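You operate a simulated robot arm through the tools that you are given. There is no shell and no other tool. Be economical: measure what you need, move in short steps, check, and stop when the job is done.

Carry out the task below with a simulated robot arm. There is one attempt and no reset: what you move stays moved.

Task
Fit the white pad on the mop, wet it and wring it out.
Fine: stand it on the floor by the bucket, no wet trail, cupboard shut.

The check looks at the end state, three seconds after you hand in, the way a careful person would. Anything else that was tipped, shoved, dropped, spilled or broken makes it a failure.

Robot
A 7-joint arm with a two-finger parallel gripper on a trunk, on a base that drives. Base frame: it is fixed to the floor where the robot stands at the start and does not move with it; the origin is under the middle of the robot, x ahead of it, y to its left, z up. Lengths are in mm, angles in degrees, forces in N, time in s.
With the tool pointing down near the work surface it reaches from about 260 to 500 mm from the robot's upright axis, wherever it stands. Its first joint turns from -166.0 to 166.0 degrees. Places, roughly: blue mop pad, green mop pad, white mop pad [-250, -1250, 0]; tall cupboard door [400, 400, 1100]. Payload 3.91 kg.
The TCP is the grasp point between the finger pads, 30 mm short of the fingertips. In the tool frame z runs along the fingers and y along their closing line. The gripper opens to 110 mm. The fingers are 20 mm wide and 10 mm thick; the gripper's body (48 by 112 mm) begins 55 mm behind the TCP.
Orientation is that of the tool frame in the base frame, as a unit quaternion [x, y, z, w]. With the fingers straight down and closing along the base's y, the tool's x points along the base's -x, its y along +y and its z along -z.

Tools
- The arm moves only by the tool arm_command. Its argument "series" is a list of rows, each an object of numbers (a shift or turn left out is 0, a gripper value left out holds the last): "ax", "ay", "az": the turn, a rotation vector about the tool's x, y, z in units of 8 degrees (1.0 is 8 degrees); "x", "y", "z": the shift along the tool's x, y, z in units of 30 mm (1.0 is 30 mm); "grip": the closure, from 0 (fully open) to 1 (shut). In form: [{"ax": .., "ay": .., "az": .., "x": .., "y": .., "z": .., "grip": ..}, ...]. A call has 1 to 8 rows; each row shifts and turns the commanded pose from where the row before left it, along the tool's axes as they then stand. A call with a number of a shift or a turn outside -1 to 1 is refused whole. Each row takes 0.2 s and may step no farther than 50 mm and 8.6 degrees from the row before; otherwise, or with a gripper value out of range, the whole call is refused. Where a pose cannot be reached the arm comes as near as it can. A force on the tool above 90 N (or 10 N above the force at the start of the call, whichever is more), or a blocked arm, ends the call early, and 0.2 s more pass. Each finger travels about 153 mm/s and halts on what it meets, pressing with about 22 N; the grip force reading is that of the motor and also rises with nothing between the fingers. The clock runs only during rows and for 0.2 s after the last one: add rows that do not move to give the fingers time. The reply holds the time, the measured pose of the TCP, the force on the tool along the base axes, the opening and the grip force, in the units named above and with some noise, with the torque about the TCP (base axes, N m) and any sound that the robot's microphone picked up.
- Cameras (640 x 400 px; columns grow to the right, rows downward): "scene" is now at [-32.5, 97.7, 1551.7]; the picture's right is [-0.78, -0.63, 0.00], its down [-0.54, 0.66, -0.52] and it looks along [0.33, -0.41, -0.85] (base axes); focal length 214 px, centre (320, 200). "wrist" rides on the gripper at [77, 7, -114] in the tool frame; the picture's right is [-0.09, 1.00, 0.00], its down [-0.80, -0.07, -0.59] and it looks along [-0.59, -0.05, 0.80] (tool axes); focal length 270 px, centre (320, 200). There is no depth. A picture from a camera that has moved, and an enlarged one, comes with that camera's place and axes in the base frame and with its lens.
- capture(camera): a new picture of that camera. The clock stands still meanwhile.
- move_column(by): slides the trunk up (or, below 0, down) by that many mm; the arm and the scene camera ride with it, the base frame stays. It gives what a move gives, with no picture.
- base_move(legs): drives the robot by 1 to 6 legs, each [ahead, turn to the left] in mm and degrees, along the robot's own axes; the way and the turn of a leg run together, so that a leg with both is an arc; at most 1500 mm and 180 degrees a leg. The arm and the cameras ride along, it lands a little off, and it stops where it bumps. It gives what a move gives.
- aim_head(pan, tilt): turns the head with the scene camera to pan (to the left, within 155 degrees either way) and tilt (down, from -29 to 69), counted from straight ahead of the robot. It gives what a move gives.
- inspect(camera, box): a new picture of the part [left, top, right, bottom] of that camera's present view, enlarged. The clock stands still meanwhile.
- sign_off(): hands the job in; it is judged then, once.

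Work in short steps. Places have to be worked out from the pictures, the camera data and where the tool is seen: move nearer, look again, correct. Check each grasp and each placing, and mend what went wrong. You have 120 turns and 82 pictures in all, those below and enlarged ones among them. Open the gripper and draw the arm clear of the work before you hand the job in, unless the task says otherwise; then end with one line.

The tools are called as name(argument=value, ...) on one line, values as JSON. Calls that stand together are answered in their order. arm_command: Moves the arm, as the interface text tells. Its arguments: {"type":"object","properties":{"series":{"type":"array"}},"required":["series"]} The other tools are called the same way: move_column (by) slides the trunk up or down; base_move (legs) drives the base; aim_head (pan, tilt) turns the head that bears the scene camera; capture (camera) takes a picture; inspect (camera, box) takes an enlarged picture of a part of a camera's view; sign_off () hands the job in.

At the start:

```text
time: 0.0
ee_pos: [358.5, -326.9, 1149.4]
orientation: [0.0, 1.0, -0.001, -0.001]
wrist_force: [0.0, -0.5, 0.3]
torque: [-0.01, 0.04, 0.03]
width: 110.1
grip_force: 0.3
trunk travel left (down, up): [-550.0, 60.0]
robot x, y, heading: [-1.5, -0.7, -0.1]
head pan, tilt: [-51.1, 58.6]
```

scene: 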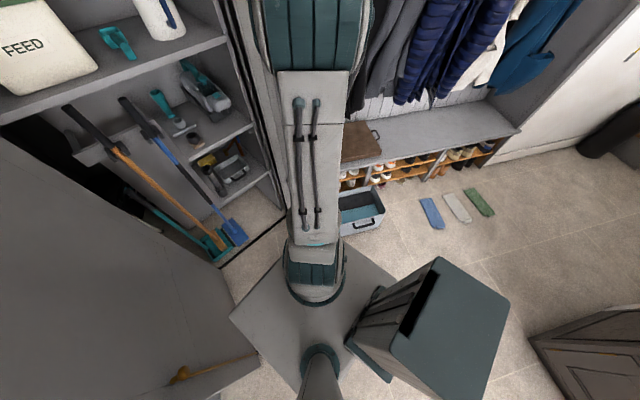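
wrist: 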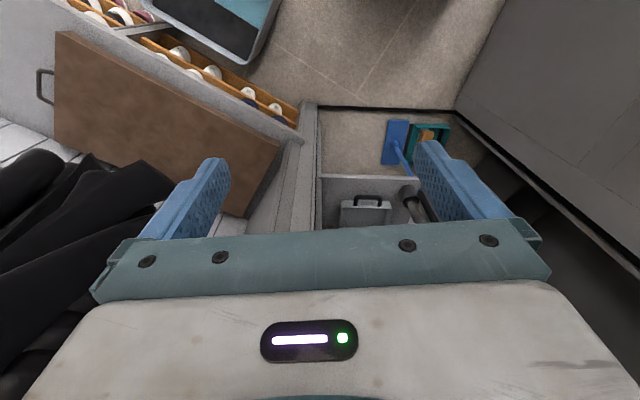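

I'll look around first: enlarge the cupboard and the bucket/pads area.

inspect(camera="scene", box=[40, 40, 300, 270])

inspect(camera="scene", box=[320, 120, 520, 245])

```text
1.74 times, centred on (170, 155) of scene
camera zoom: at [-32.5, 97.7, 1551.7], right [-0.78, -0.63, 0.0], down [-0.54, 0.66, -0.52], along [0.33, -0.41, -0.85], focal length 373 px, centre (581, 278)
```

zoom: 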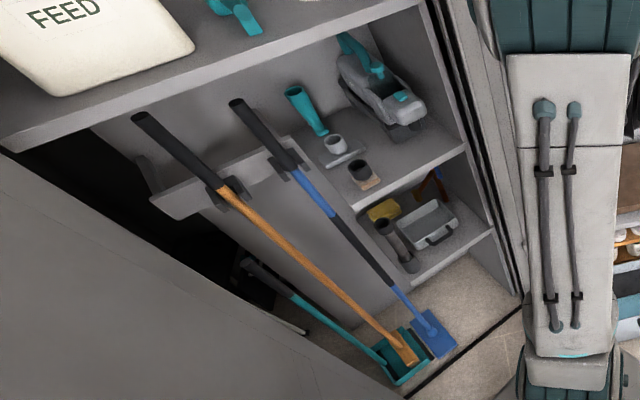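

```text
3.20 times, centred on (420, 182) of scene
camera zoom: at [-32.5, 97.7, 1551.7], right [-0.78, -0.63, 0.0], down [-0.54, 0.66, -0.52], along [0.33, -0.41, -0.85], focal length 686 px, centre (0, 256)
```

zoom: 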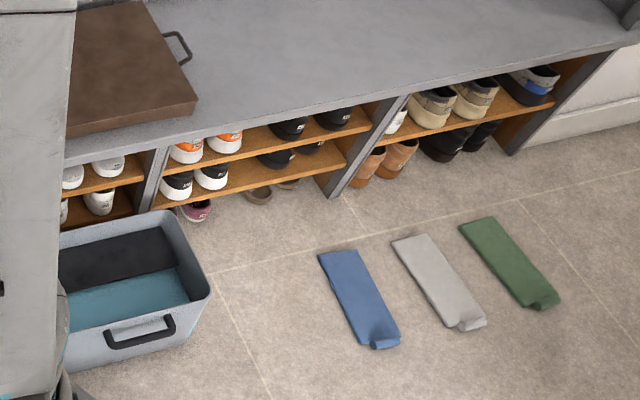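

Look around with the head: toward the cupboard, and at the right-rear.

aim_head(pan=5, tilt=35)

capture(camera="scene")

aim_head(pan=-120, tilt=50)

capture(camera="scene")

aim_head(pan=75, tilt=40)

capture(camera="scene")

```text
time: 1.2
ee_pos: [358.5, -327.8, 1148.8]
orientation: [0.0, 1.0, -0.001, 0.0]
wrist_force: [-0.9, 0.4, 0.4]
torque: [0.0, 0.0, -0.01]
width: 109.9
grip_force: 0.1
trunk travel left (down, up): [-550.0, 60.0]
robot x, y, heading: [-2.2, 2.4, -0.1]
head pan, tilt: [5.0, 35.0]
```

```text
77 pictures are left
camera scene: at [12.4, 158.5, 1584.3], right [0.09, -1.0, 0.0], down [-0.57, -0.05, -0.82], along [0.82, 0.07, -0.57], focal length 214 px, centre (320, 200)
```

scene: 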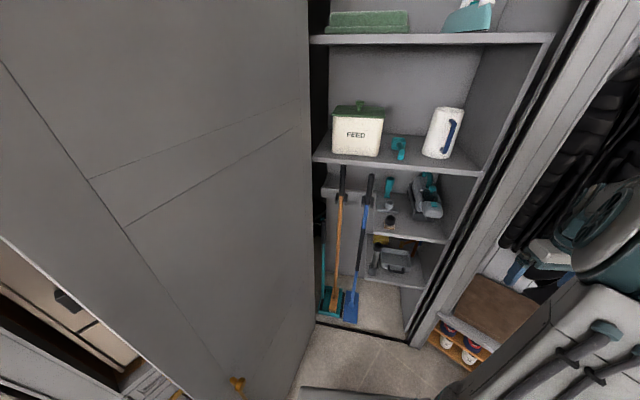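

```text
time: 3.3
ee_pos: [358.0, -327.3, 1149.9]
orientation: [0.0, 1.0, 0.0, -0.001]
wrist_force: [0.3, -0.7, 0.0]
torque: [-0.02, 0.03, 0.01]
width: 110.3
grip_force: 0.1
trunk travel left (down, up): [-550.0, 60.0]
robot x, y, heading: [0.7, 0.1, 0.1]
head pan, tilt: [-120.0, 50.0]
```

```text
76 pictures are left
camera scene: at [-113.8, 84.1, 1562.6], right [-0.87, 0.5, 0.0], down [0.38, 0.66, -0.64], along [-0.32, -0.56, -0.77], focal length 214 px, centre (320, 200)
```

scene: 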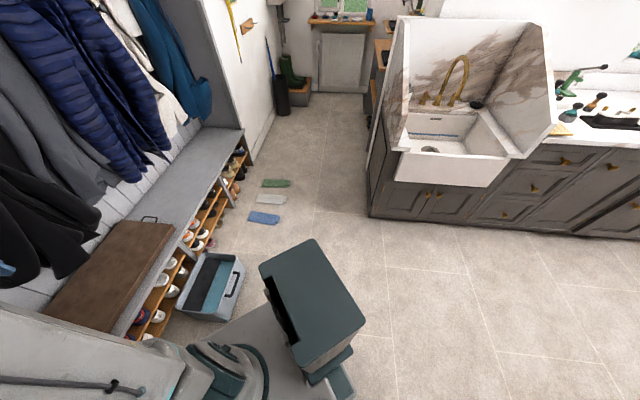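

```text
time: 6.2
ee_pos: [358.2, -328.6, 1149.4]
orientation: [0.0, 1.0, -0.001, 0.001]
wrist_force: [-0.5, -0.2, -0.6]
torque: [0.02, 0.01, -0.04]
width: 110.1
grip_force: 0.0
trunk travel left (down, up): [-550.0, 60.0]
robot x, y, heading: [0.6, -1.5, -0.4]
head pan, tilt: [75.0, 40.0]
```

```text
75 pictures are left
camera scene: at [-53.3, 233.0, 1576.7], right [0.97, -0.26, 0.0], down [-0.17, -0.62, -0.77], along [0.2, 0.74, -0.64], focal length 214 px, centre (320, 200)
```

scene: 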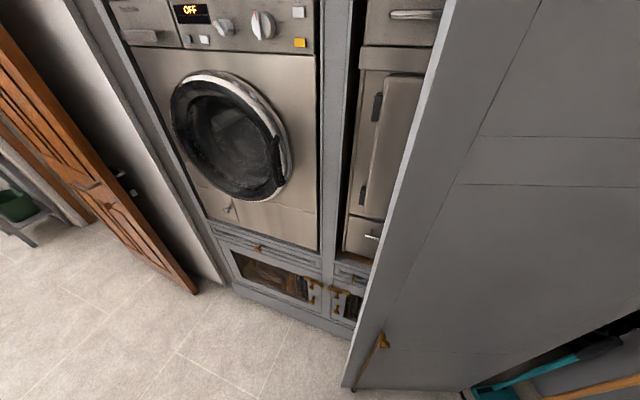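

The dark box is my own mast. Now zoom on the bucket and pads from a different head angle, and on the cupboard's mop.

aim_head(pan=-100, tilt=50)

inspect(camera="scene", box=[220, 130, 420, 255])

aim_head(pan=0, tilt=40)

inspect(camera="scene", box=[260, 130, 440, 330])

```text
time: 8.8
ee_pos: [358.6, -327.2, 1149.3]
orientation: [0.0, 1.0, 0.0, 0.0]
wrist_force: [0.0, 0.1, 0.0]
torque: [0.04, -0.02, -0.05]
width: 110.3
grip_force: 0.0
trunk travel left (down, up): [-550.0, 60.0]
robot x, y, heading: [1.3, -0.5, 0.2]
head pan, tilt: [-100.0, 50.0]
```

```text
3.20 times, centred on (320, 192) of scene
camera zoom: at [-88.7, 75.0, 1562.6], right [-0.98, 0.17, 0.0], down [0.13, 0.75, -0.64], along [-0.11, -0.63, -0.77], focal length 686 px, centre (320, 224)
```

zoom: 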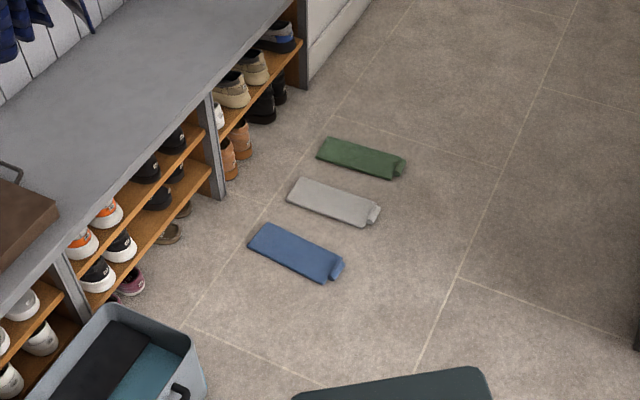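

```text
time: 10.6
ee_pos: [358.0, -326.7, 1149.7]
orientation: [0.0, 1.0, 0.001, 0.001]
wrist_force: [0.2, -0.3, 0.7]
torque: [0.02, 0.0, 0.02]
width: 109.9
grip_force: 0.0
trunk travel left (down, up): [-550.0, 60.0]
robot x, y, heading: [4.1, -0.7, -0.1]
head pan, tilt: [0.0, 40.0]
```

```text
2.00 times, centred on (350, 230) of scene
camera zoom: at [9.6, 150.8, 1576.7], right [0.0, -1.0, 0.0], down [-0.64, 0.0, -0.77], along [0.77, 0.0, -0.64], focal length 429 px, centre (260, 140)
```

zoom: 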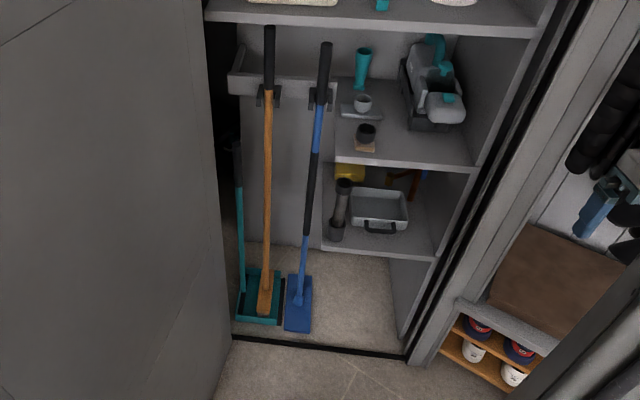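

Mop stands in the cupboard's rack, head on the floor around x≈900, y≈0; the cupboard front is at x≈730, door open ~94°. I start by bringing the arm in front and pitching the tool horizontal.

arm_command(series=[{"y": 1, "ay": -1}, {"y": 1, "ay": -1}, {"y": 1, "ay": -1}, {"y": 1, "ay": -1}, {"y": 1, "ay": -1}, {"y": 1, "ay": -1}])

```text
time: 12.0
ee_pos: [362.9, -148.1, 1155.3]
orientation: [-0.001, 0.914, 0.001, 0.406]
wrist_force: [0.1, -0.4, -0.9]
torque: [0.04, 0.02, 0.01]
width: 110.2
grip_force: 0.0
out of reach, approached as far as the arm can: row 6
trunk travel left (down, up): [-550.0, 60.0]
robot x, y, heading: [-2.0, -1.3, -0.0]
head pan, tilt: [0.0, 40.0]
```

The pitch is at ~48°, limited by folding; I extend forward while continuing to pitch.

arm_command(series=[{"x": -0.9, "z": 1.0}, {"x": -0.9, "z": 1.0}, {"x": -0.9, "z": 1.0}, {"x": -0.7, "z": 0.78, "ay": -1}, {"y": 1, "ay": -1}, {"y": 1, "ay": -1}, {"y": 1, "ay": -1}, {"y": 1, "ay": -1}])

```text
time: 13.8
ee_pos: [530.8, -54.4, 1149.5]
orientation: [0.007, 0.753, 0.004, 0.658]
wrist_force: [-0.3, 0.2, 0.0]
torque: [0.0, 0.03, -0.06]
width: 110.2
grip_force: 0.2
out of reach, approached as far as the arm can: row 7, 8
trunk travel left (down, up): [-550.0, 60.0]
robot x, y, heading: [1.5, -0.2, 0.1]
head pan, tilt: [0.0, 40.0]
```

Nearly horizontal; extend a bit more and finish the pitch.

arm_command(series=[{"x": -0.15, "z": 1.0}, {"x": -0.15, "z": 1.0}, {"y": 0.7, "ay": -1.0}, {}])

capture(camera="scene")

capture(camera="wrist")

```text
time: 14.8
ee_pos: [592.1, -58.9, 1150.7]
orientation: [0.009, 0.754, 0.004, 0.657]
wrist_force: [0.1, -0.1, 0.2]
torque: [0.02, 0.04, 0.01]
width: 110.0
grip_force: 0.1
out of reach, approached as far as the arm can: row 3
trunk travel left (down, up): [-550.0, 60.0]
robot x, y, heading: [0.5, 1.0, -0.0]
head pan, tilt: [0.0, 40.0]
```

```text
72 pictures are left
camera scene: at [9.6, 151.0, 1576.7], right [0.0, -1.0, 0.0], down [-0.64, 0.0, -0.77], along [0.77, 0.0, -0.64], focal length 214 px, centre (320, 200)
```

scene: 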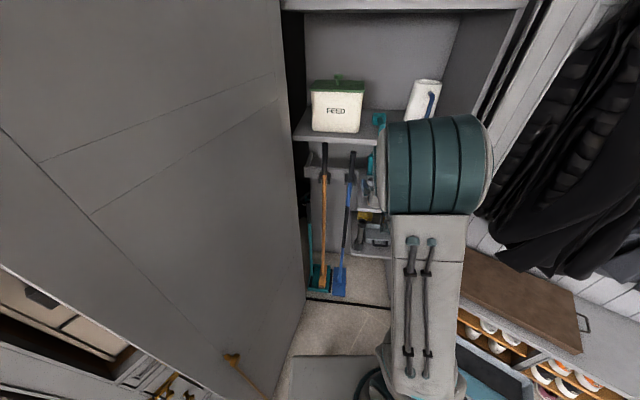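

```text
71 pictures are left
camera wrist: at [469.2, -49.8, 1090.2], right [0.02, 0.99, 0.11], down [-0.48, -0.08, 0.87], along [0.88, -0.07, 0.47], focal length 270 px, centre (320, 200)
```

wrist: 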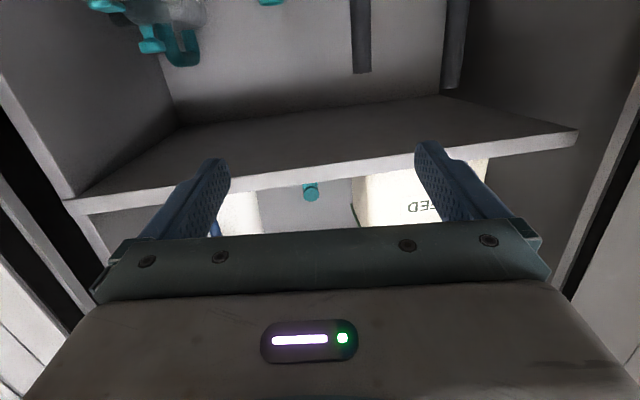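

Triangulating gives the mop handle as vertical at about (897, 3), top z≈1119, with clip at z≈975. I lower the trunk so the gripper is at ~z 700 in the lower grip zone, then look.

move_column(by=-420)

capture(camera="scene")

capture(camera="wrist")

```text
refused: -420 is not a number from -400 to 400
```

```text
70 pictures are left
camera scene: at [9.6, 151.0, 1576.7], right [0.0, -1.0, 0.0], down [-0.64, 0.0, -0.77], along [0.77, 0.0, -0.64], focal length 214 px, centre (320, 200)
```

scene: 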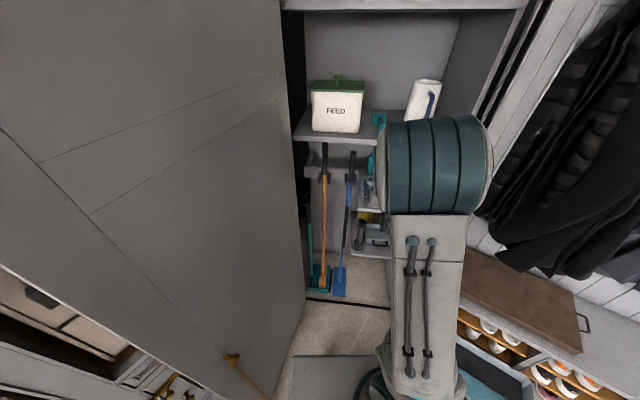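

```text
69 pictures are left
camera wrist: at [469.2, -49.8, 1090.2], right [0.02, 0.99, 0.11], down [-0.48, -0.08, 0.87], along [0.88, -0.07, 0.47], focal length 270 px, centre (320, 200)
```

wrist: 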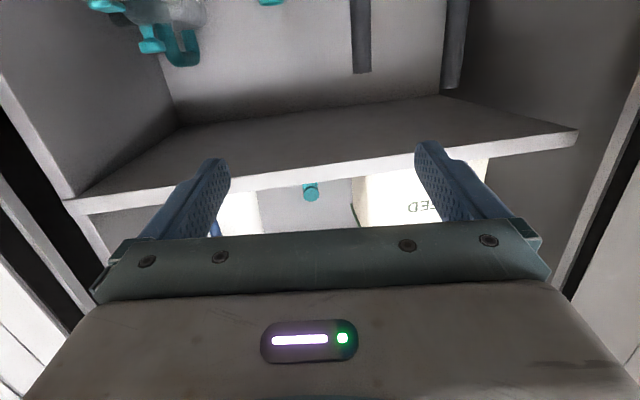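

The limit is 400 per move; I lower 350 and look with the zoom.

move_column(by=-350)

inspect(camera="scene", box=[240, 100, 440, 300])

capture(camera="wrist")

```text
time: 18.2
ee_pos: [592.4, -58.9, 800.1]
orientation: [0.009, 0.755, 0.004, 0.656]
wrist_force: [-0.2, 0.2, -0.6]
torque: [0.03, -0.02, -0.01]
width: 109.8
grip_force: 0.1
trunk travel left (down, up): [-200.0, 410.0]
robot x, y, heading: [4.5, 0.0, 0.2]
head pan, tilt: [0.0, 40.0]
```

```text
2.00 times, centred on (340, 200) of scene
camera zoom: at [9.7, 151.0, 1226.8], right [0.0, -1.0, 0.0], down [-0.64, 0.0, -0.77], along [0.77, 0.0, -0.64], focal length 429 px, centre (280, 200)
```

zoom: 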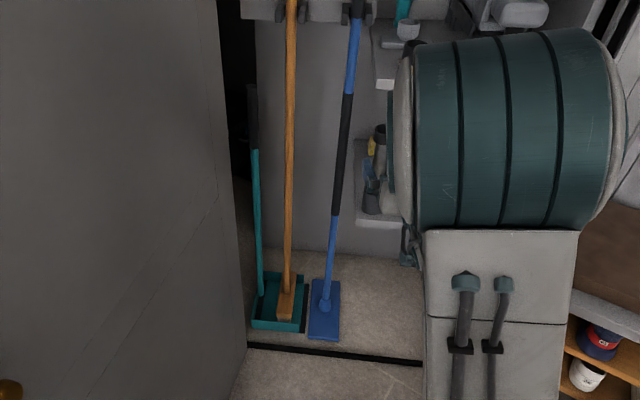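

```text
67 pictures are left
camera wrist: at [469.1, -49.8, 740.2], right [0.02, 0.99, 0.11], down [-0.48, -0.08, 0.87], along [0.88, -0.07, 0.48], focal length 270 px, centre (320, 200)
```

wrist: 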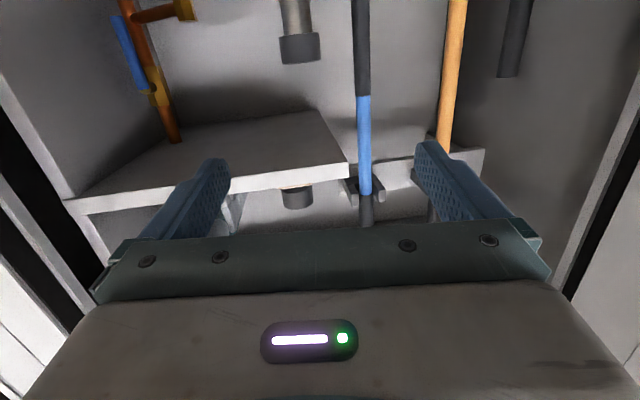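

Clear view: clip at z≈958, mid shelf's front-left corner ≈(782,-35,865), nozzle on the lower shelf up to z≈705, so z≈775 is a free window. I align y≈0, z≈775, partly close, then drive forward 200.

arm_command(series=[{"y": 1, "x": 0.4, "grip": 0.3}, {"y": 1, "x": 0.4}, {}])

base_move(legs=[[200, 0]])

capture(camera="wrist")

capture(camera="scene")

```text
time: 19.0
ee_pos: [585.5, 0.8, 776.5]
orientation: [0.009, 0.754, 0.005, 0.657]
wrist_force: [-1.1, -0.6, 0.0]
torque: [0.01, 0.01, -0.01]
width: 77.2
grip_force: 0.0
trunk travel left (down, up): [-200.0, 410.0]
robot x, y, heading: [2.4, 5.5, 0.2]
head pan, tilt: [0.0, 40.0]
```

```text
time: 20.6
ee_pos: [788.1, 2.9, 775.7]
orientation: [0.007, 0.754, 0.006, 0.657]
wrist_force: [-0.1, -0.1, 0.3]
torque: [0.01, -0.03, -0.01]
width: 76.9
grip_force: 0.1
trunk travel left (down, up): [-200.0, 410.0]
robot x, y, heading: [205.6, -2.2, 0.2]
head pan, tilt: [0.0, 40.0]
```

```text
66 pictures are left
camera wrist: at [664.7, 12.0, 715.3], right [0.02, 0.99, 0.11], down [-0.48, -0.09, 0.87], along [0.88, -0.06, 0.47], focal length 270 px, centre (320, 200)
```

wrist: 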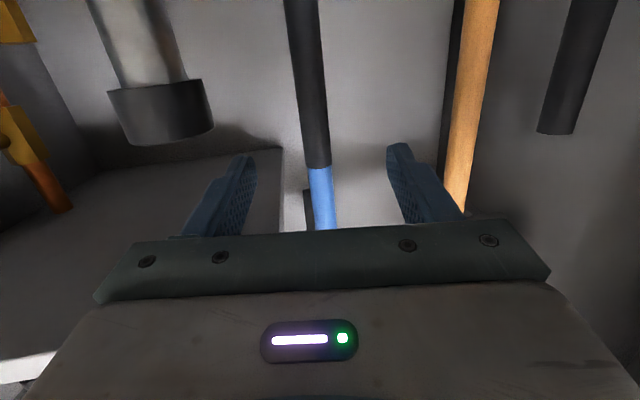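

```text
65 pictures are left
camera scene: at [210.7, 151.4, 1226.7], right [0.0, -1.0, 0.0], down [-0.64, 0.0, -0.77], along [0.77, 0.0, -0.64], focal length 214 px, centre (320, 200)
```

scene: 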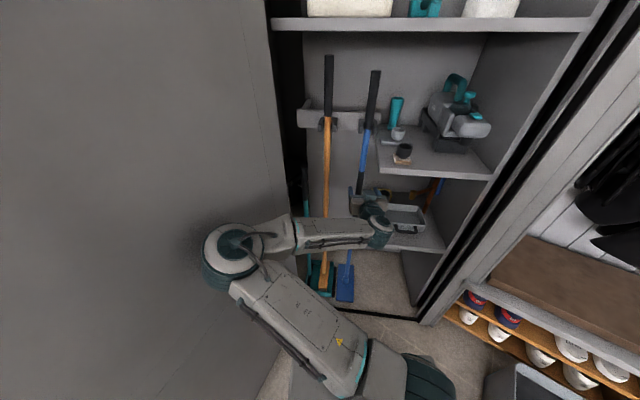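

The handle is at (897, -3), 109 mm ahead of the TCP, well centred. Advance ~107 mm straight in.

arm_command(series=[{"z": 1, "x": -0.14, "y": -0.1}, {"z": 1, "x": -0.14, "y": -0.1}, {"z": 1, "x": -0.14}, {"z": 0.55, "x": -0.08}, {}])

capture(camera="wrist")

capture(camera="scene")

```text
time: 21.8
ee_pos: [894.8, -3.2, 774.2]
orientation: [0.006, 0.754, 0.006, 0.656]
wrist_force: [0.2, 0.7, -0.7]
torque: [0.0, -0.01, 0.01]
width: 77.0
grip_force: 0.0
trunk travel left (down, up): [-200.0, 410.0]
robot x, y, heading: [198.5, 0.0, -0.0]
head pan, tilt: [0.0, 40.0]
```

```text
64 pictures are left
camera wrist: at [770.6, 4.5, 714.4], right [0.02, 0.99, 0.11], down [-0.48, -0.09, 0.87], along [0.88, -0.06, 0.47], focal length 270 px, centre (320, 200)
```

wrist: 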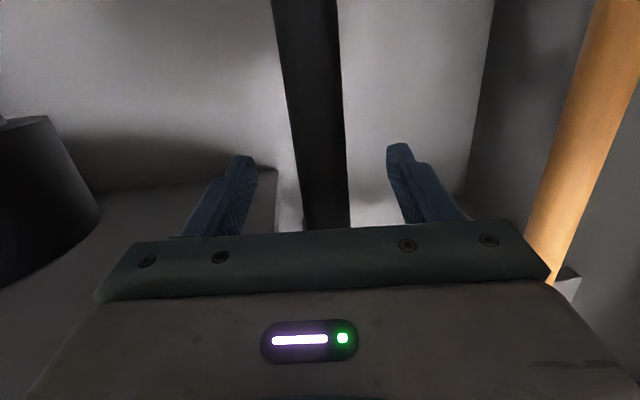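

```text
63 pictures are left
camera scene: at [210.9, 151.4, 1226.7], right [0.0, -1.0, 0.0], down [-0.64, 0.0, -0.77], along [0.77, 0.0, -0.64], focal length 214 px, centre (320, 200)
```

scene: 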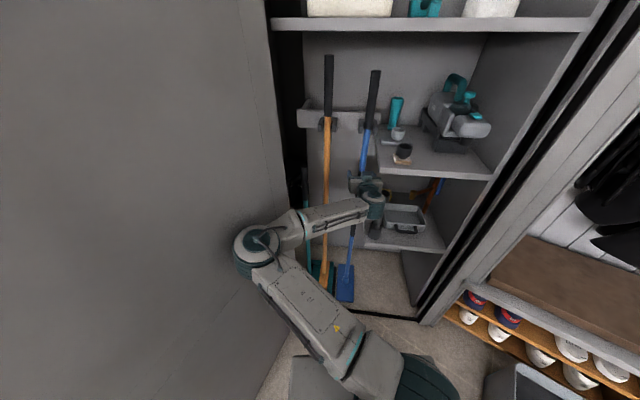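

The handle is between the fingers. Close.

arm_command(series=[{"grip": 1}, {"grip": 1}, {"grip": 1}])

capture(camera="wrist")

```text
time: 22.6
ee_pos: [893.0, -4.8, 774.2]
orientation: [0.006, 0.755, 0.006, 0.656]
wrist_force: [1.1, 0.0, 1.4]
torque: [-0.43, 0.0, 0.02]
width: 21.8
grip_force: 22.1
trunk travel left (down, up): [-200.0, 410.0]
robot x, y, heading: [202.5, 2.4, 0.4]
head pan, tilt: [0.0, 40.0]
```

```text
62 pictures are left
camera wrist: at [770.3, 4.6, 714.5], right [0.02, 0.99, 0.1], down [-0.48, -0.08, 0.87], along [0.88, -0.06, 0.47], focal length 270 px, centre (320, 200)
```

wrist: 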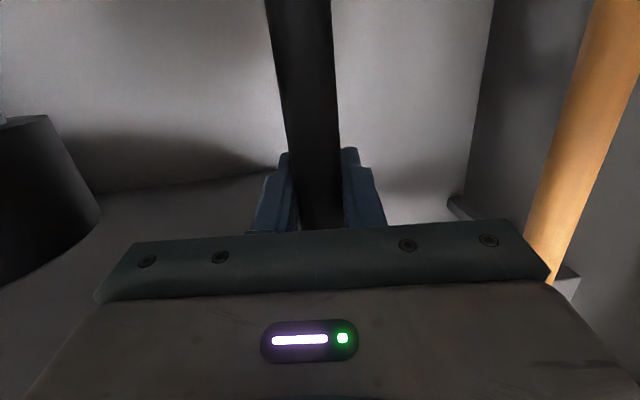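

Gripped (22 mm). Lift 30 mm slowly, watching force.

arm_command(series=[{"x": -0.5, "grip": 1}, {"x": -0.5}, {}])

inspect(camera="scene", box=[270, 40, 470, 320])

```text
time: 23.4
ee_pos: [899.8, -2.0, 805.1]
orientation: [0.007, 0.754, 0.006, 0.657]
wrist_force: [-2.3, -0.3, -6.3]
torque: [-0.07, -0.27, -0.01]
width: 21.9
grip_force: 22.1
trunk travel left (down, up): [-200.0, 410.0]
robot x, y, heading: [203.6, 2.1, 0.0]
head pan, tilt: [0.0, 40.0]
```

```text
1.43 times, centred on (370, 180) of scene
camera zoom: at [211.1, 151.4, 1226.7], right [0.0, -1.0, 0.0], down [-0.64, 0.0, -0.77], along [0.77, 0.0, -0.64], focal length 306 px, centre (249, 229)
```

zoom: 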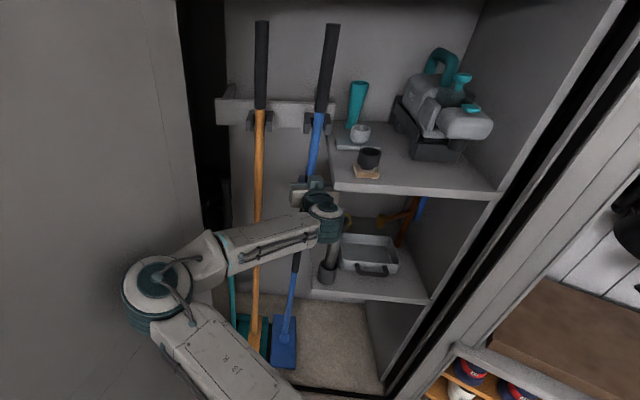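

Mop is lifted (~6 N). Pull it out of the clip a little with the arm to test.

arm_command(series=[{"z": -0.6, "x": 0.08}, {"z": -0.6, "x": 0.08}, {"z": -0.6, "x": 0.08}, {}])

```text
time: 24.4
ee_pos: [844.6, -1.7, 805.3]
orientation: [0.008, 0.754, 0.005, 0.657]
wrist_force: [-0.3, -0.1, -6.0]
torque: [-0.02, 0.03, 0.0]
width: 21.6
grip_force: 21.5
trunk travel left (down, up): [-200.0, 410.0]
robot x, y, heading: [205.7, -0.1, 0.4]
head pan, tilt: [0.0, 40.0]
```

It came free. Drive straight back 330 and look.

base_move(legs=[[-330, 0]])

capture(camera="scene")

```text
time: 26.6
ee_pos: [502.3, -1.5, 805.4]
orientation: [0.006, 0.754, 0.007, 0.657]
wrist_force: [0.3, 0.0, -5.9]
torque: [-0.02, 0.01, 0.03]
width: 21.7
grip_force: 21.9
trunk travel left (down, up): [-200.0, 410.0]
robot x, y, heading: [-144.5, 0.0, 0.3]
head pan, tilt: [0.0, 40.0]
```

```text
60 pictures are left
camera scene: at [-132.2, 149.6, 1226.7], right [0.01, -1.0, 0.0], down [-0.64, 0.0, -0.77], along [0.77, 0.01, -0.64], focal length 214 px, centre (320, 200)
```

scene: 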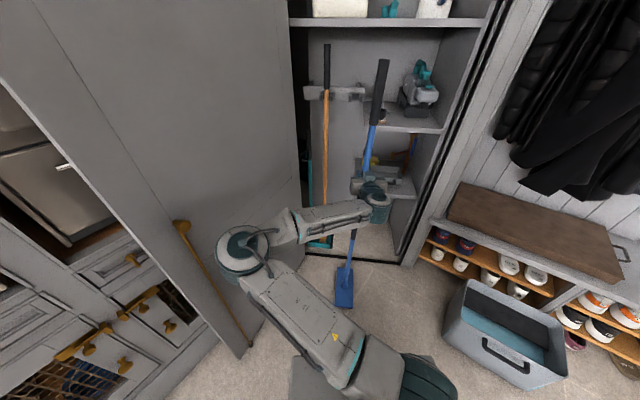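

Mop is out. Zoom on the mop head and bucket.

inspect(camera="scene", box=[300, 215, 400, 320])

inspect(camera="scene", box=[430, 250, 590, 400])

```text
3.81 times, centred on (350, 268) of scene
camera zoom: at [-132.2, 149.6, 1226.7], right [0.01, -1.0, 0.0], down [-0.64, 0.0, -0.77], along [0.77, 0.01, -0.64], focal length 817 px, centre (206, -57)
```

zoom: 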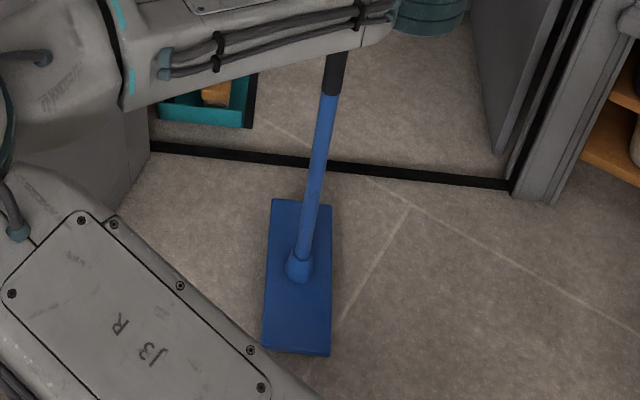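

```text
2.67 times, centred on (510, 325) of scene
camera zoom: at [-132.2, 149.6, 1226.7], right [0.01, -1.0, 0.0], down [-0.64, 0.0, -0.77], along [0.77, 0.01, -0.64], focal length 572 px, centre (-187, -133)
```

zoom: 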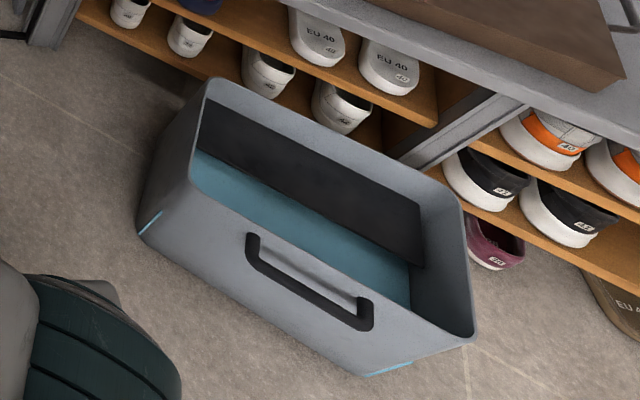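

Head is a rigid 240×97 plate, long axis along my tool direction. I raise the trunk a bit, back off and turn toward the pads, staying clear of bucket and counter.

move_column(by=120)

base_move(legs=[[-350, 0], [0, -103]])

aim_head(pan=0, tilt=45)

capture(camera="scene")

```text
time: 28.1
ee_pos: [502.2, -1.2, 925.8]
orientation: [0.005, 0.755, 0.007, 0.656]
wrist_force: [0.3, -1.1, -5.7]
torque: [-0.03, -0.06, -0.04]
width: 21.9
grip_force: 21.9
trunk travel left (down, up): [-320.0, 290.0]
robot x, y, heading: [-137.9, -2.5, 0.1]
head pan, tilt: [0.0, 40.0]
```

```text
time: 34.7
ee_pos: [-620.5, -634.7, 925.3]
orientation: [0.585, 0.477, -0.501, 0.424]
wrist_force: [0.8, -0.1, -5.4]
torque: [0.0, 0.05, 0.01]
width: 21.8
grip_force: 22.2
trunk travel left (down, up): [-320.0, 290.0]
robot x, y, heading: [-499.5, -3.7, -100.3]
head pan, tilt: [0.0, 40.0]
```

```text
time: 35.3
ee_pos: [-620.3, -634.9, 924.8]
orientation: [0.585, 0.477, -0.501, 0.424]
wrist_force: [0.4, 0.1, -5.1]
torque: [-0.01, 0.02, 0.02]
width: 21.7
grip_force: 21.8
trunk travel left (down, up): [-320.0, 290.0]
robot x, y, heading: [-502.4, -3.3, -100.2]
head pan, tilt: [0.0, 45.0]
```

```text
57 pictures are left
camera scene: at [-351.8, -34.3, 1339.5], right [-0.98, 0.18, 0.0], down [0.13, 0.7, -0.71], along [-0.13, -0.7, -0.71], focal length 214 px, centre (320, 200)
```

scene: 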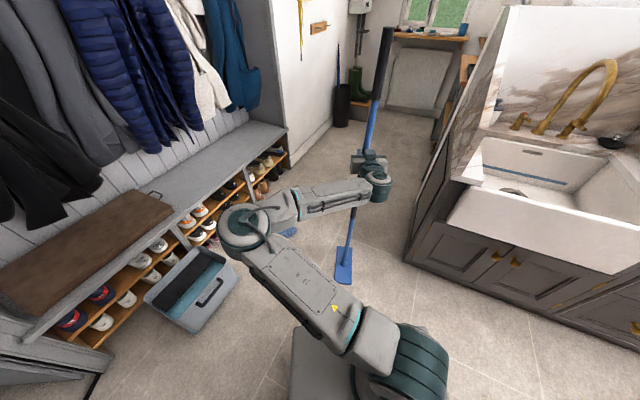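

Path ahead is clear. Drive 740 ahead with a small turn, then look at the pads.

base_move(legs=[[0, -3], [740, 0]])

aim_head(pan=45, tilt=55)

capture(camera="scene")

```text
time: 39.8
ee_pos: [-847.6, -1352.5, 925.9]
orientation: [0.603, 0.454, -0.517, 0.404]
wrist_force: [0.4, -0.6, -4.9]
torque: [0.01, 0.02, 0.02]
width: 21.5
grip_force: 21.9
trunk travel left (down, up): [-320.0, 290.0]
robot x, y, heading: [-683.1, -730.4, -104.4]
head pan, tilt: [0.0, 45.0]
```

```text
time: 40.9
ee_pos: [-849.0, -1351.2, 923.2]
orientation: [0.602, 0.454, -0.518, 0.405]
wrist_force: [0.1, -0.2, -4.9]
torque: [-0.02, 0.07, 0.02]
width: 21.6
grip_force: 22.3
trunk travel left (down, up): [-320.0, 290.0]
robot x, y, heading: [-679.9, -732.5, -104.4]
head pan, tilt: [45.0, 55.0]
```

```text
56 pictures are left
camera scene: at [-479.5, -756.3, 1326.0], right [-0.86, -0.5, 0.0], down [-0.41, 0.71, -0.57], along [0.29, -0.49, -0.82], focal length 214 px, centre (320, 200)
```

scene: 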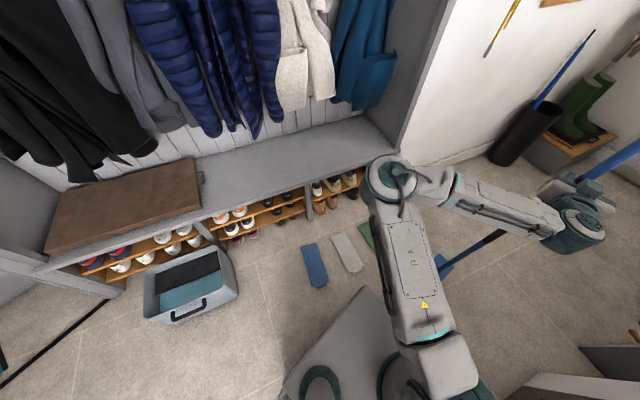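

inspect(camera="scene", box=[290, 215, 390, 295])

inspect(camera="scene", box=[130, 220, 260, 340])

```text
5.00 times, centred on (340, 255) of scene
camera zoom: at [-479.5, -756.3, 1326.0], right [-0.86, -0.5, 0.0], down [-0.41, 0.71, -0.57], along [0.29, -0.49, -0.82], focal length 1072 px, centre (220, -75)
```

zoom: 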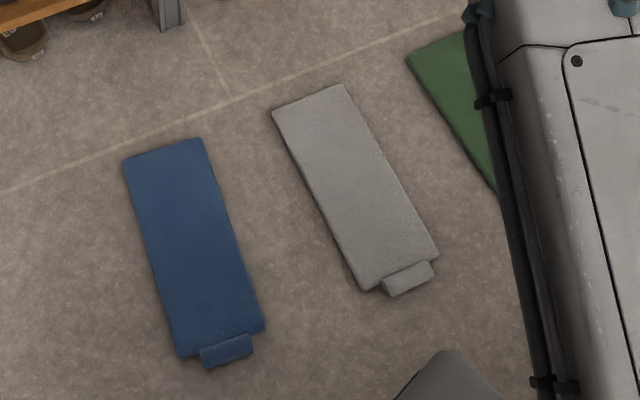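

```text
3.33 times, centred on (195, 280) of scene
camera zoom: at [-479.5, -756.3, 1326.0], right [-0.86, -0.5, 0.0], down [-0.41, 0.71, -0.57], along [0.29, -0.49, -0.82], focal length 715 px, centre (737, -67)
```

zoom: 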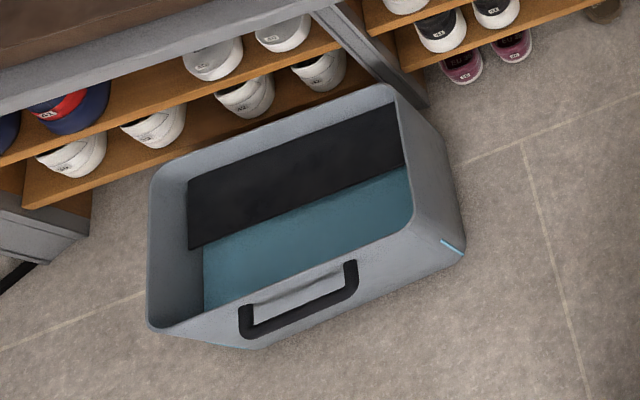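

Pads are plain slabs with a lifting tab; the white one is centred at about (-362,-1282), 252×105, long axis at 143.6°. I swing the arm to the left about the robot's axis to bring the mop there, held ~150 mm high.

arm_command(series=[{"y": 1, "ax": -0.334, "az": -0.046}, {"y": 1, "ax": -0.334, "az": -0.046}, {"y": 1, "ax": -0.334, "az": -0.046}, {"y": 1, "ax": -0.334, "az": -0.046}, {"y": 1, "ax": -0.334, "az": -0.046}, {"y": 1, "ax": -0.334, "az": -0.046}, {"y": 1, "ax": -0.334, "az": -0.046}, {"y": 1, "ax": -0.334, "az": -0.046}])

arm_command(series=[{"y": 1, "ax": -0.334, "az": -0.046}, {"y": 1, "ax": -0.334, "az": -0.046}, {"y": 1, "ax": -0.334, "az": -0.046}, {"y": 1, "ax": -0.334, "az": -0.046}, {"y": 1, "ax": -0.334, "az": -0.046}, {"y": 1, "ax": -0.334, "az": -0.046}, {"y": 1, "ax": -0.334, "az": -0.046}, {"y": 1, "ax": -0.334, "az": -0.046}])

```text
time: 42.7
ee_pos: [-611.4, -1375.0, 927.4]
orientation: [0.505, 0.557, -0.434, 0.496]
wrist_force: [-0.9, 0.3, -5.5]
torque: [0.02, 0.1, 0.02]
width: 21.5
grip_force: 21.6
trunk travel left (down, up): [-320.0, 290.0]
robot x, y, heading: [-685.8, -729.1, -105.0]
head pan, tilt: [45.0, 55.0]
```

```text
time: 44.5
ee_pos: [-380.4, -1309.0, 931.0]
orientation: [0.39, 0.642, -0.335, 0.569]
wrist_force: [0.3, -1.1, -5.6]
torque: [-0.04, 0.15, -0.01]
width: 21.3
grip_force: 21.7
trunk travel left (down, up): [-320.0, 290.0]
robot x, y, heading: [-683.0, -726.5, -104.7]
head pan, tilt: [45.0, 55.0]
```

Now yaw in place by +32° to align with the pad.

arm_command(series=[{"ax": -0.66, "az": -0.09}, {"ax": -0.66, "az": -0.09}, {"ax": -0.66, "az": -0.09}, {"ax": -0.66, "az": -0.09}, {"ax": -0.66, "az": -0.09}, {"ax": -0.66, "az": -0.09}, {}])

capture(camera="scene")

```text
time: 46.1
ee_pos: [-381.6, -1310.0, 932.6]
orientation: [0.195, 0.723, -0.168, 0.641]
wrist_force: [-0.2, 0.2, -5.0]
torque: [0.0, 0.02, -0.01]
width: 21.5
grip_force: 21.9
trunk travel left (down, up): [-320.0, 290.0]
robot x, y, heading: [-680.9, -732.9, -104.4]
head pan, tilt: [45.0, 55.0]
```

```text
53 pictures are left
camera scene: at [-479.2, -756.2, 1326.0], right [-0.86, -0.51, 0.0], down [-0.41, 0.71, -0.57], along [0.29, -0.49, -0.82], focal length 214 px, centre (320, 200)
```

scene: 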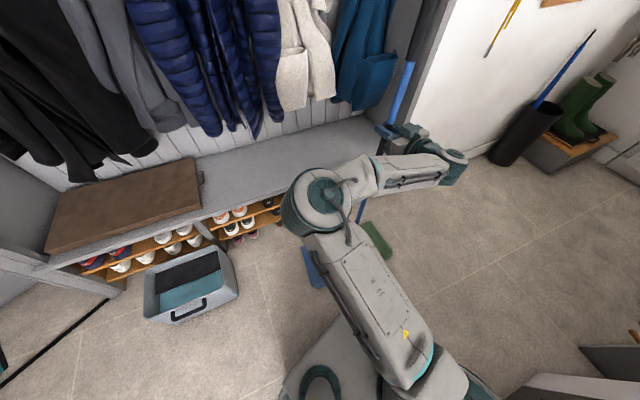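

Heading is right (-29.8°, head ≈ -36.3°). I fix the small roll, shift ~34 mm left over the pad's centre, and lower the trunk to just above it.

arm_command(series=[{"y": 0.57, "z": 0.05, "az": -0.05}, {"y": 0.57, "z": 0.05}, {}])

move_column(by=-115)

aim_head(pan=20, tilt=55)

capture(camera="scene")

```text
time: 46.9
ee_pos: [-360.9, -1281.1, 933.8]
orientation: [0.192, 0.723, -0.17, 0.641]
wrist_force: [0.0, 0.1, -5.3]
torque: [-0.01, 0.01, 0.0]
width: 21.4
grip_force: 21.4
trunk travel left (down, up): [-320.0, 290.0]
robot x, y, heading: [-681.2, -731.1, -104.3]
head pan, tilt: [45.0, 55.0]
```

```text
time: 48.4
ee_pos: [-360.6, -1281.0, 819.2]
orientation: [0.194, 0.723, -0.171, 0.64]
wrist_force: [0.9, -0.4, -5.6]
torque: [-0.03, 0.01, 0.01]
width: 21.5
grip_force: 22.5
trunk travel left (down, up): [-205.0, 405.0]
robot x, y, heading: [-679.9, -730.0, -104.5]
head pan, tilt: [45.0, 55.0]
```

```text
time: 49.3
ee_pos: [-360.1, -1281.8, 819.0]
orientation: [0.193, 0.723, -0.171, 0.641]
wrist_force: [-0.8, 0.2, -5.8]
torque: [-0.01, 0.05, -0.01]
width: 21.8
grip_force: 22.2
trunk travel left (down, up): [-205.0, 405.0]
robot x, y, heading: [-678.7, -734.0, -104.6]
head pan, tilt: [20.0, 55.0]
```

```text
52 pictures are left
camera scene: at [-508.7, -765.7, 1211.0], right [-1.0, -0.09, 0.0], down [-0.08, 0.82, -0.57], along [0.05, -0.57, -0.82], focal length 214 px, centre (320, 200)
```

scene: 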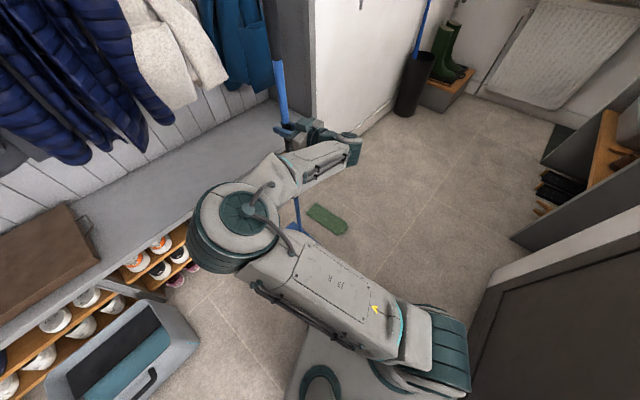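

inspect(camera="scene", box=[270, 185, 360, 255])

```text
5.71 times, centred on (315, 220) of scene
camera zoom: at [-508.7, -765.7, 1211.0], right [-1.0, -0.09, 0.0], down [-0.08, 0.82, -0.57], along [0.05, -0.57, -0.82], focal length 1226 px, centre (349, 86)
```

zoom: 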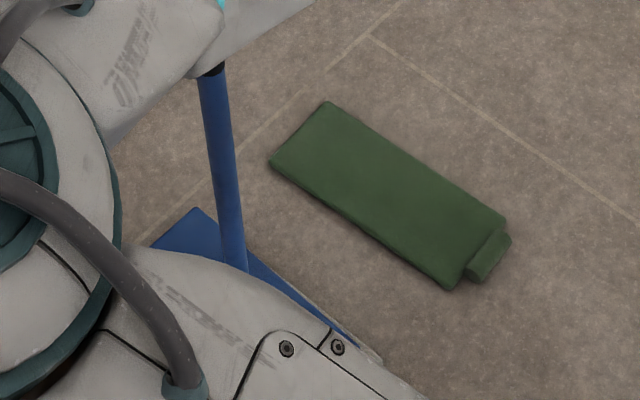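

Head edge and pad edge are parallel and aligned within a few mm; shift ~6 mm back along the head axis and lower to contact in small steps.

arm_command(series=[{"z": -0.2}, {"x": 0.4, "z": 0.055}, {"x": 0.4, "z": 0.055}, {"x": 0.2, "z": 0.03}, {}])

```text
time: 50.5
ee_pos: [-365.3, -1280.1, 787.8]
orientation: [0.193, 0.723, -0.172, 0.641]
wrist_force: [0.5, -0.8, -2.1]
torque: [0.01, 0.1, 0.0]
width: 21.4
grip_force: 21.5
trunk travel left (down, up): [-205.0, 405.0]
robot x, y, heading: [-678.8, -729.5, -104.8]
head pan, tilt: [20.0, 55.0]
```

Contact is starting (load down to 2 N). Press down a further ~8 mm.

arm_command(series=[{"x": 0.15, "z": 0.02}, {"x": 0.15, "z": 0.02}, {}, {}])

```text
time: 51.5
ee_pos: [-366.5, -1278.2, 782.5]
orientation: [0.191, 0.721, -0.172, 0.643]
wrist_force: [5.8, -4.1, 39.2]
torque: [0.08, 0.11, 0.03]
width: 21.8
grip_force: 22.0
trunk travel left (down, up): [-205.0, 405.0]
robot x, y, heading: [-680.5, -730.9, -104.6]
head pan, tilt: [20.0, 55.0]
```

Pressed with 39 N. Lift and see if the pad comes along.

move_column(by=130)

capture(camera="scene")

```text
time: 53.1
ee_pos: [-365.4, -1278.0, 909.8]
orientation: [0.193, 0.724, -0.171, 0.64]
wrist_force: [-0.1, -0.5, -6.3]
torque: [0.05, 0.04, 0.02]
width: 21.4
grip_force: 21.9
trunk travel left (down, up): [-335.0, 275.0]
robot x, y, heading: [-685.9, -730.9, -104.5]
head pan, tilt: [20.0, 55.0]
```

```text
50 pictures are left
camera scene: at [-508.6, -765.8, 1340.9], right [-1.0, -0.09, 0.0], down [-0.08, 0.82, -0.57], along [0.05, -0.57, -0.82], focal length 214 px, centre (320, 200)
```

scene: 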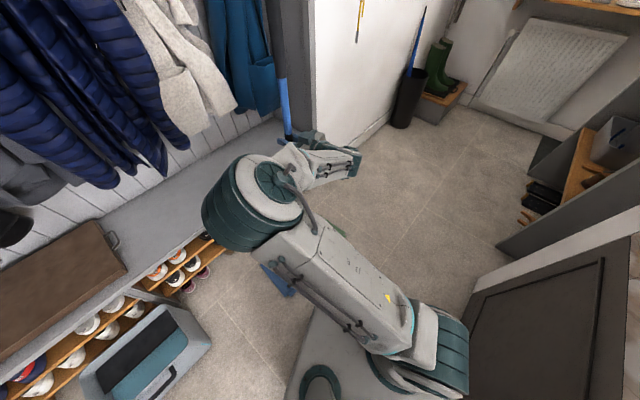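

The pad's spot under the arm looks empty and the load grew by ~0.8 N. Raise the mop over rim height, turn right 24.5°, then reverse toward the bucket zone (bucket rim centre ≈ (244,-660), 345×220, rim z≈240).

move_column(by=190)

base_move(legs=[[0, -24.5], [-300, 0]])

aim_head(pan=45, tilt=50)

capture(camera="scene")

```text
time: 55.1
ee_pos: [-363.9, -1279.3, 1099.3]
orientation: [0.193, 0.723, -0.171, 0.641]
wrist_force: [1.1, 0.6, -5.7]
torque: [0.06, 0.05, 0.03]
width: 21.7
grip_force: 21.8
trunk travel left (down, up): [-525.0, 85.0]
robot x, y, heading: [-685.1, -733.7, -104.6]
head pan, tilt: [20.0, 55.0]
```

```text
time: 58.4
ee_pos: [-429.4, -1128.0, 1100.1]
orientation: [0.338, 0.667, -0.3, 0.592]
wrist_force: [0.7, 0.3, -5.7]
torque: [0.08, -0.01, -0.02]
width: 21.7
grip_force: 22.1
trunk travel left (down, up): [-525.0, 85.0]
robot x, y, heading: [-497.1, -499.8, -128.8]
head pan, tilt: [20.0, 55.0]
```

```text
time: 59.3
ee_pos: [-429.6, -1127.2, 1100.1]
orientation: [0.339, 0.667, -0.3, 0.592]
wrist_force: [-0.1, 0.5, -6.0]
torque: [0.03, 0.03, 0.01]
width: 21.9
grip_force: 22.2
trunk travel left (down, up): [-525.0, 85.0]
robot x, y, heading: [-497.2, -497.9, -128.6]
head pan, tilt: [45.0, 50.0]
```

```text
49 pictures are left
camera scene: at [-320.6, -608.4, 1537.4], right [-0.99, -0.11, 0.0], down [-0.08, 0.76, -0.64], along [0.07, -0.64, -0.77], focal length 214 px, centre (320, 200)
```

scene: 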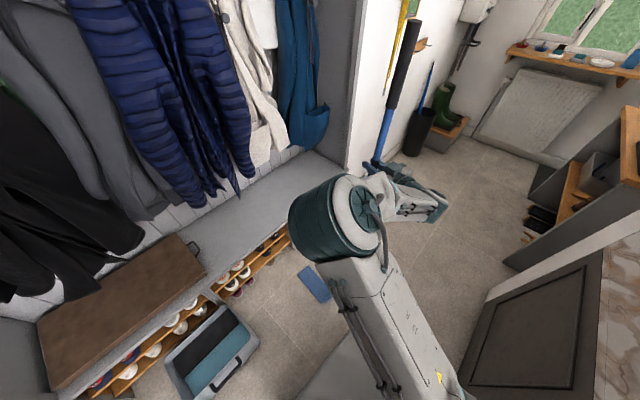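

Continue reversing 560 mm toward (-147,-63).

base_move(legs=[[-560, 0]])

capture(camera="scene")

```text
time: 62.6
ee_pos: [-74.7, -678.3, 1099.6]
orientation: [0.345, 0.664, -0.306, 0.588]
wrist_force: [0.0, 0.3, -5.8]
torque: [0.08, 0.01, 0.02]
width: 21.6
grip_force: 21.6
trunk travel left (down, up): [-525.0, 85.0]
robot x, y, heading: [-129.0, -48.1, -129.9]
head pan, tilt: [45.0, 50.0]
```

```text
48 pictures are left
camera scene: at [43.9, -161.4, 1537.4], right [-1.0, -0.09, 0.0], down [-0.07, 0.76, -0.64], along [0.06, -0.64, -0.77], focal length 214 px, centre (320, 200)
```

scene: 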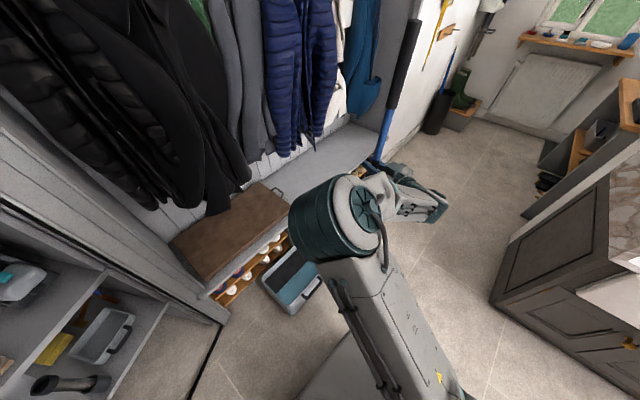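

Now yaw the tool right by ~61° so the head's long axis will run parallel to the bucket.

arm_command(series=[{"ax": 0.95, "az": 0.13}, {"ax": 0.95, "az": 0.13}, {"ax": 0.95, "az": 0.13}, {"ax": 0.95, "az": 0.13}, {"ax": 0.95, "az": 0.13}, {"ax": 0.95, "az": 0.13}, {"ax": 0.95, "az": 0.13}, {"ax": 0.95, "az": 0.13}])

capture(camera="scene")

```text
time: 64.4
ee_pos: [-122.3, -684.5, 1087.1]
orientation: [0.641, 0.413, -0.545, 0.349]
wrist_force: [-0.2, 0.2, -5.4]
torque: [-0.19, -0.2, -0.01]
width: 21.4
grip_force: 22.1
out of reach, approached as far as the arm can: row 3, 4
trunk travel left (down, up): [-525.0, 85.0]
robot x, y, heading: [-128.4, -45.3, -129.7]
head pan, tilt: [45.0, 50.0]
```

```text
47 pictures are left
camera scene: at [43.9, -161.8, 1537.4], right [-1.0, -0.09, 0.0], down [-0.07, 0.76, -0.64], along [0.06, -0.64, -0.77], focal length 214 px, centre (320, 200)
```

scene: 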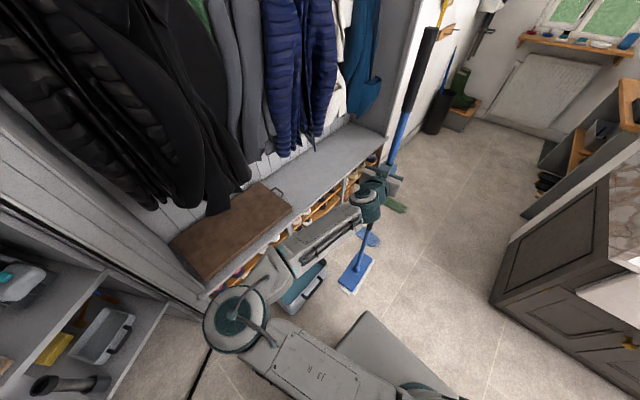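

I see white below the blue head; zoom to confirm the pad's seat.

inspect(camera="scene", box=[320, 220, 420, 310])

```text
4.44 times, centred on (370, 265) of scene
camera zoom: at [43.9, -161.8, 1537.4], right [-1.0, -0.09, 0.0], down [-0.07, 0.76, -0.64], along [0.06, -0.64, -0.77], focal length 953 px, centre (98, -89)
```

zoom: 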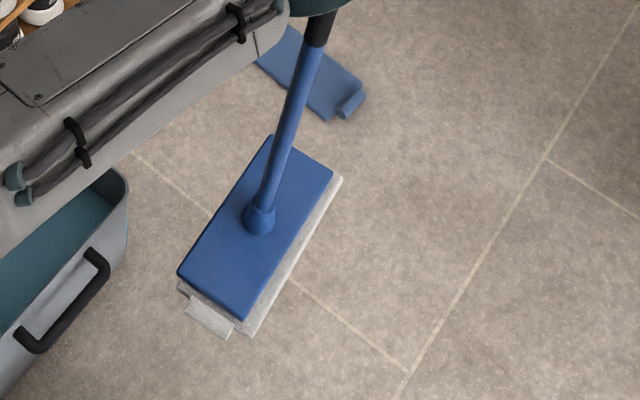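

Pad is firmly on. Now get a clean look into the bucket from this spot.

aim_head(pan=85, tilt=60)

capture(camera="scene")

```text
time: 65.5
ee_pos: [-121.9, -683.4, 1088.3]
orientation: [0.641, 0.415, -0.543, 0.349]
wrist_force: [0.1, -0.1, -5.8]
torque: [-0.06, 0.05, -0.01]
width: 21.5
grip_force: 22.1
trunk travel left (down, up): [-525.0, 85.0]
robot x, y, heading: [-128.0, -48.3, -129.8]
head pan, tilt: [85.0, 60.0]
```

```text
45 pictures are left
camera scene: at [84.0, -131.8, 1524.9], right [-0.7, -0.71, 0.0], down [-0.62, 0.61, -0.5], along [0.36, -0.35, -0.87], focal length 214 px, centre (320, 200)
```

scene: 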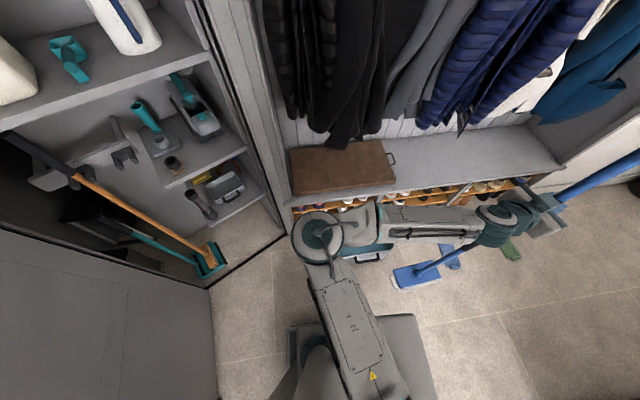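

The elbow hides the bucket. From earlier views the wringer board is the flat dark half at the bench side (z≈150), water in the front half. I raise a bit and move the mop over the bucket's front half, which should also free the view.

move_column(by=50)

arm_command(series=[{"ay": -0.19}, {"y": 0.97, "z": -0.7, "ax": 0.1, "az": 0.014}, {"y": 0.97, "z": -0.7, "ax": 0.1, "az": 0.014}, {"y": 0.97, "z": -0.7, "ax": 0.1, "az": 0.014}, {"y": 0.97, "z": -0.7, "ax": 0.1, "az": 0.014}, {}])

```text
time: 66.4
ee_pos: [-121.0, -684.0, 1136.7]
orientation: [0.641, 0.414, -0.544, 0.349]
wrist_force: [0.1, 0.3, -6.3]
torque: [-0.1, 0.03, 0.0]
width: 21.8
grip_force: 21.8
trunk travel left (down, up): [-575.0, 35.0]
robot x, y, heading: [-124.4, -45.7, -129.6]
head pan, tilt: [85.0, 60.0]
```

```text
time: 67.3
ee_pos: [-138.8, -680.8, 1141.7]
orientation: [0.66, 0.356, -0.59, 0.298]
wrist_force: [0.1, -0.5, -5.4]
torque: [-0.09, -0.14, 0.0]
width: 21.8
grip_force: 22.3
trunk travel left (down, up): [-575.0, 35.0]
robot x, y, heading: [-131.4, -49.7, -129.9]
head pan, tilt: [85.0, 60.0]
stopped in row 4: the arm was blocked; the commanded pose is now the measured one
```

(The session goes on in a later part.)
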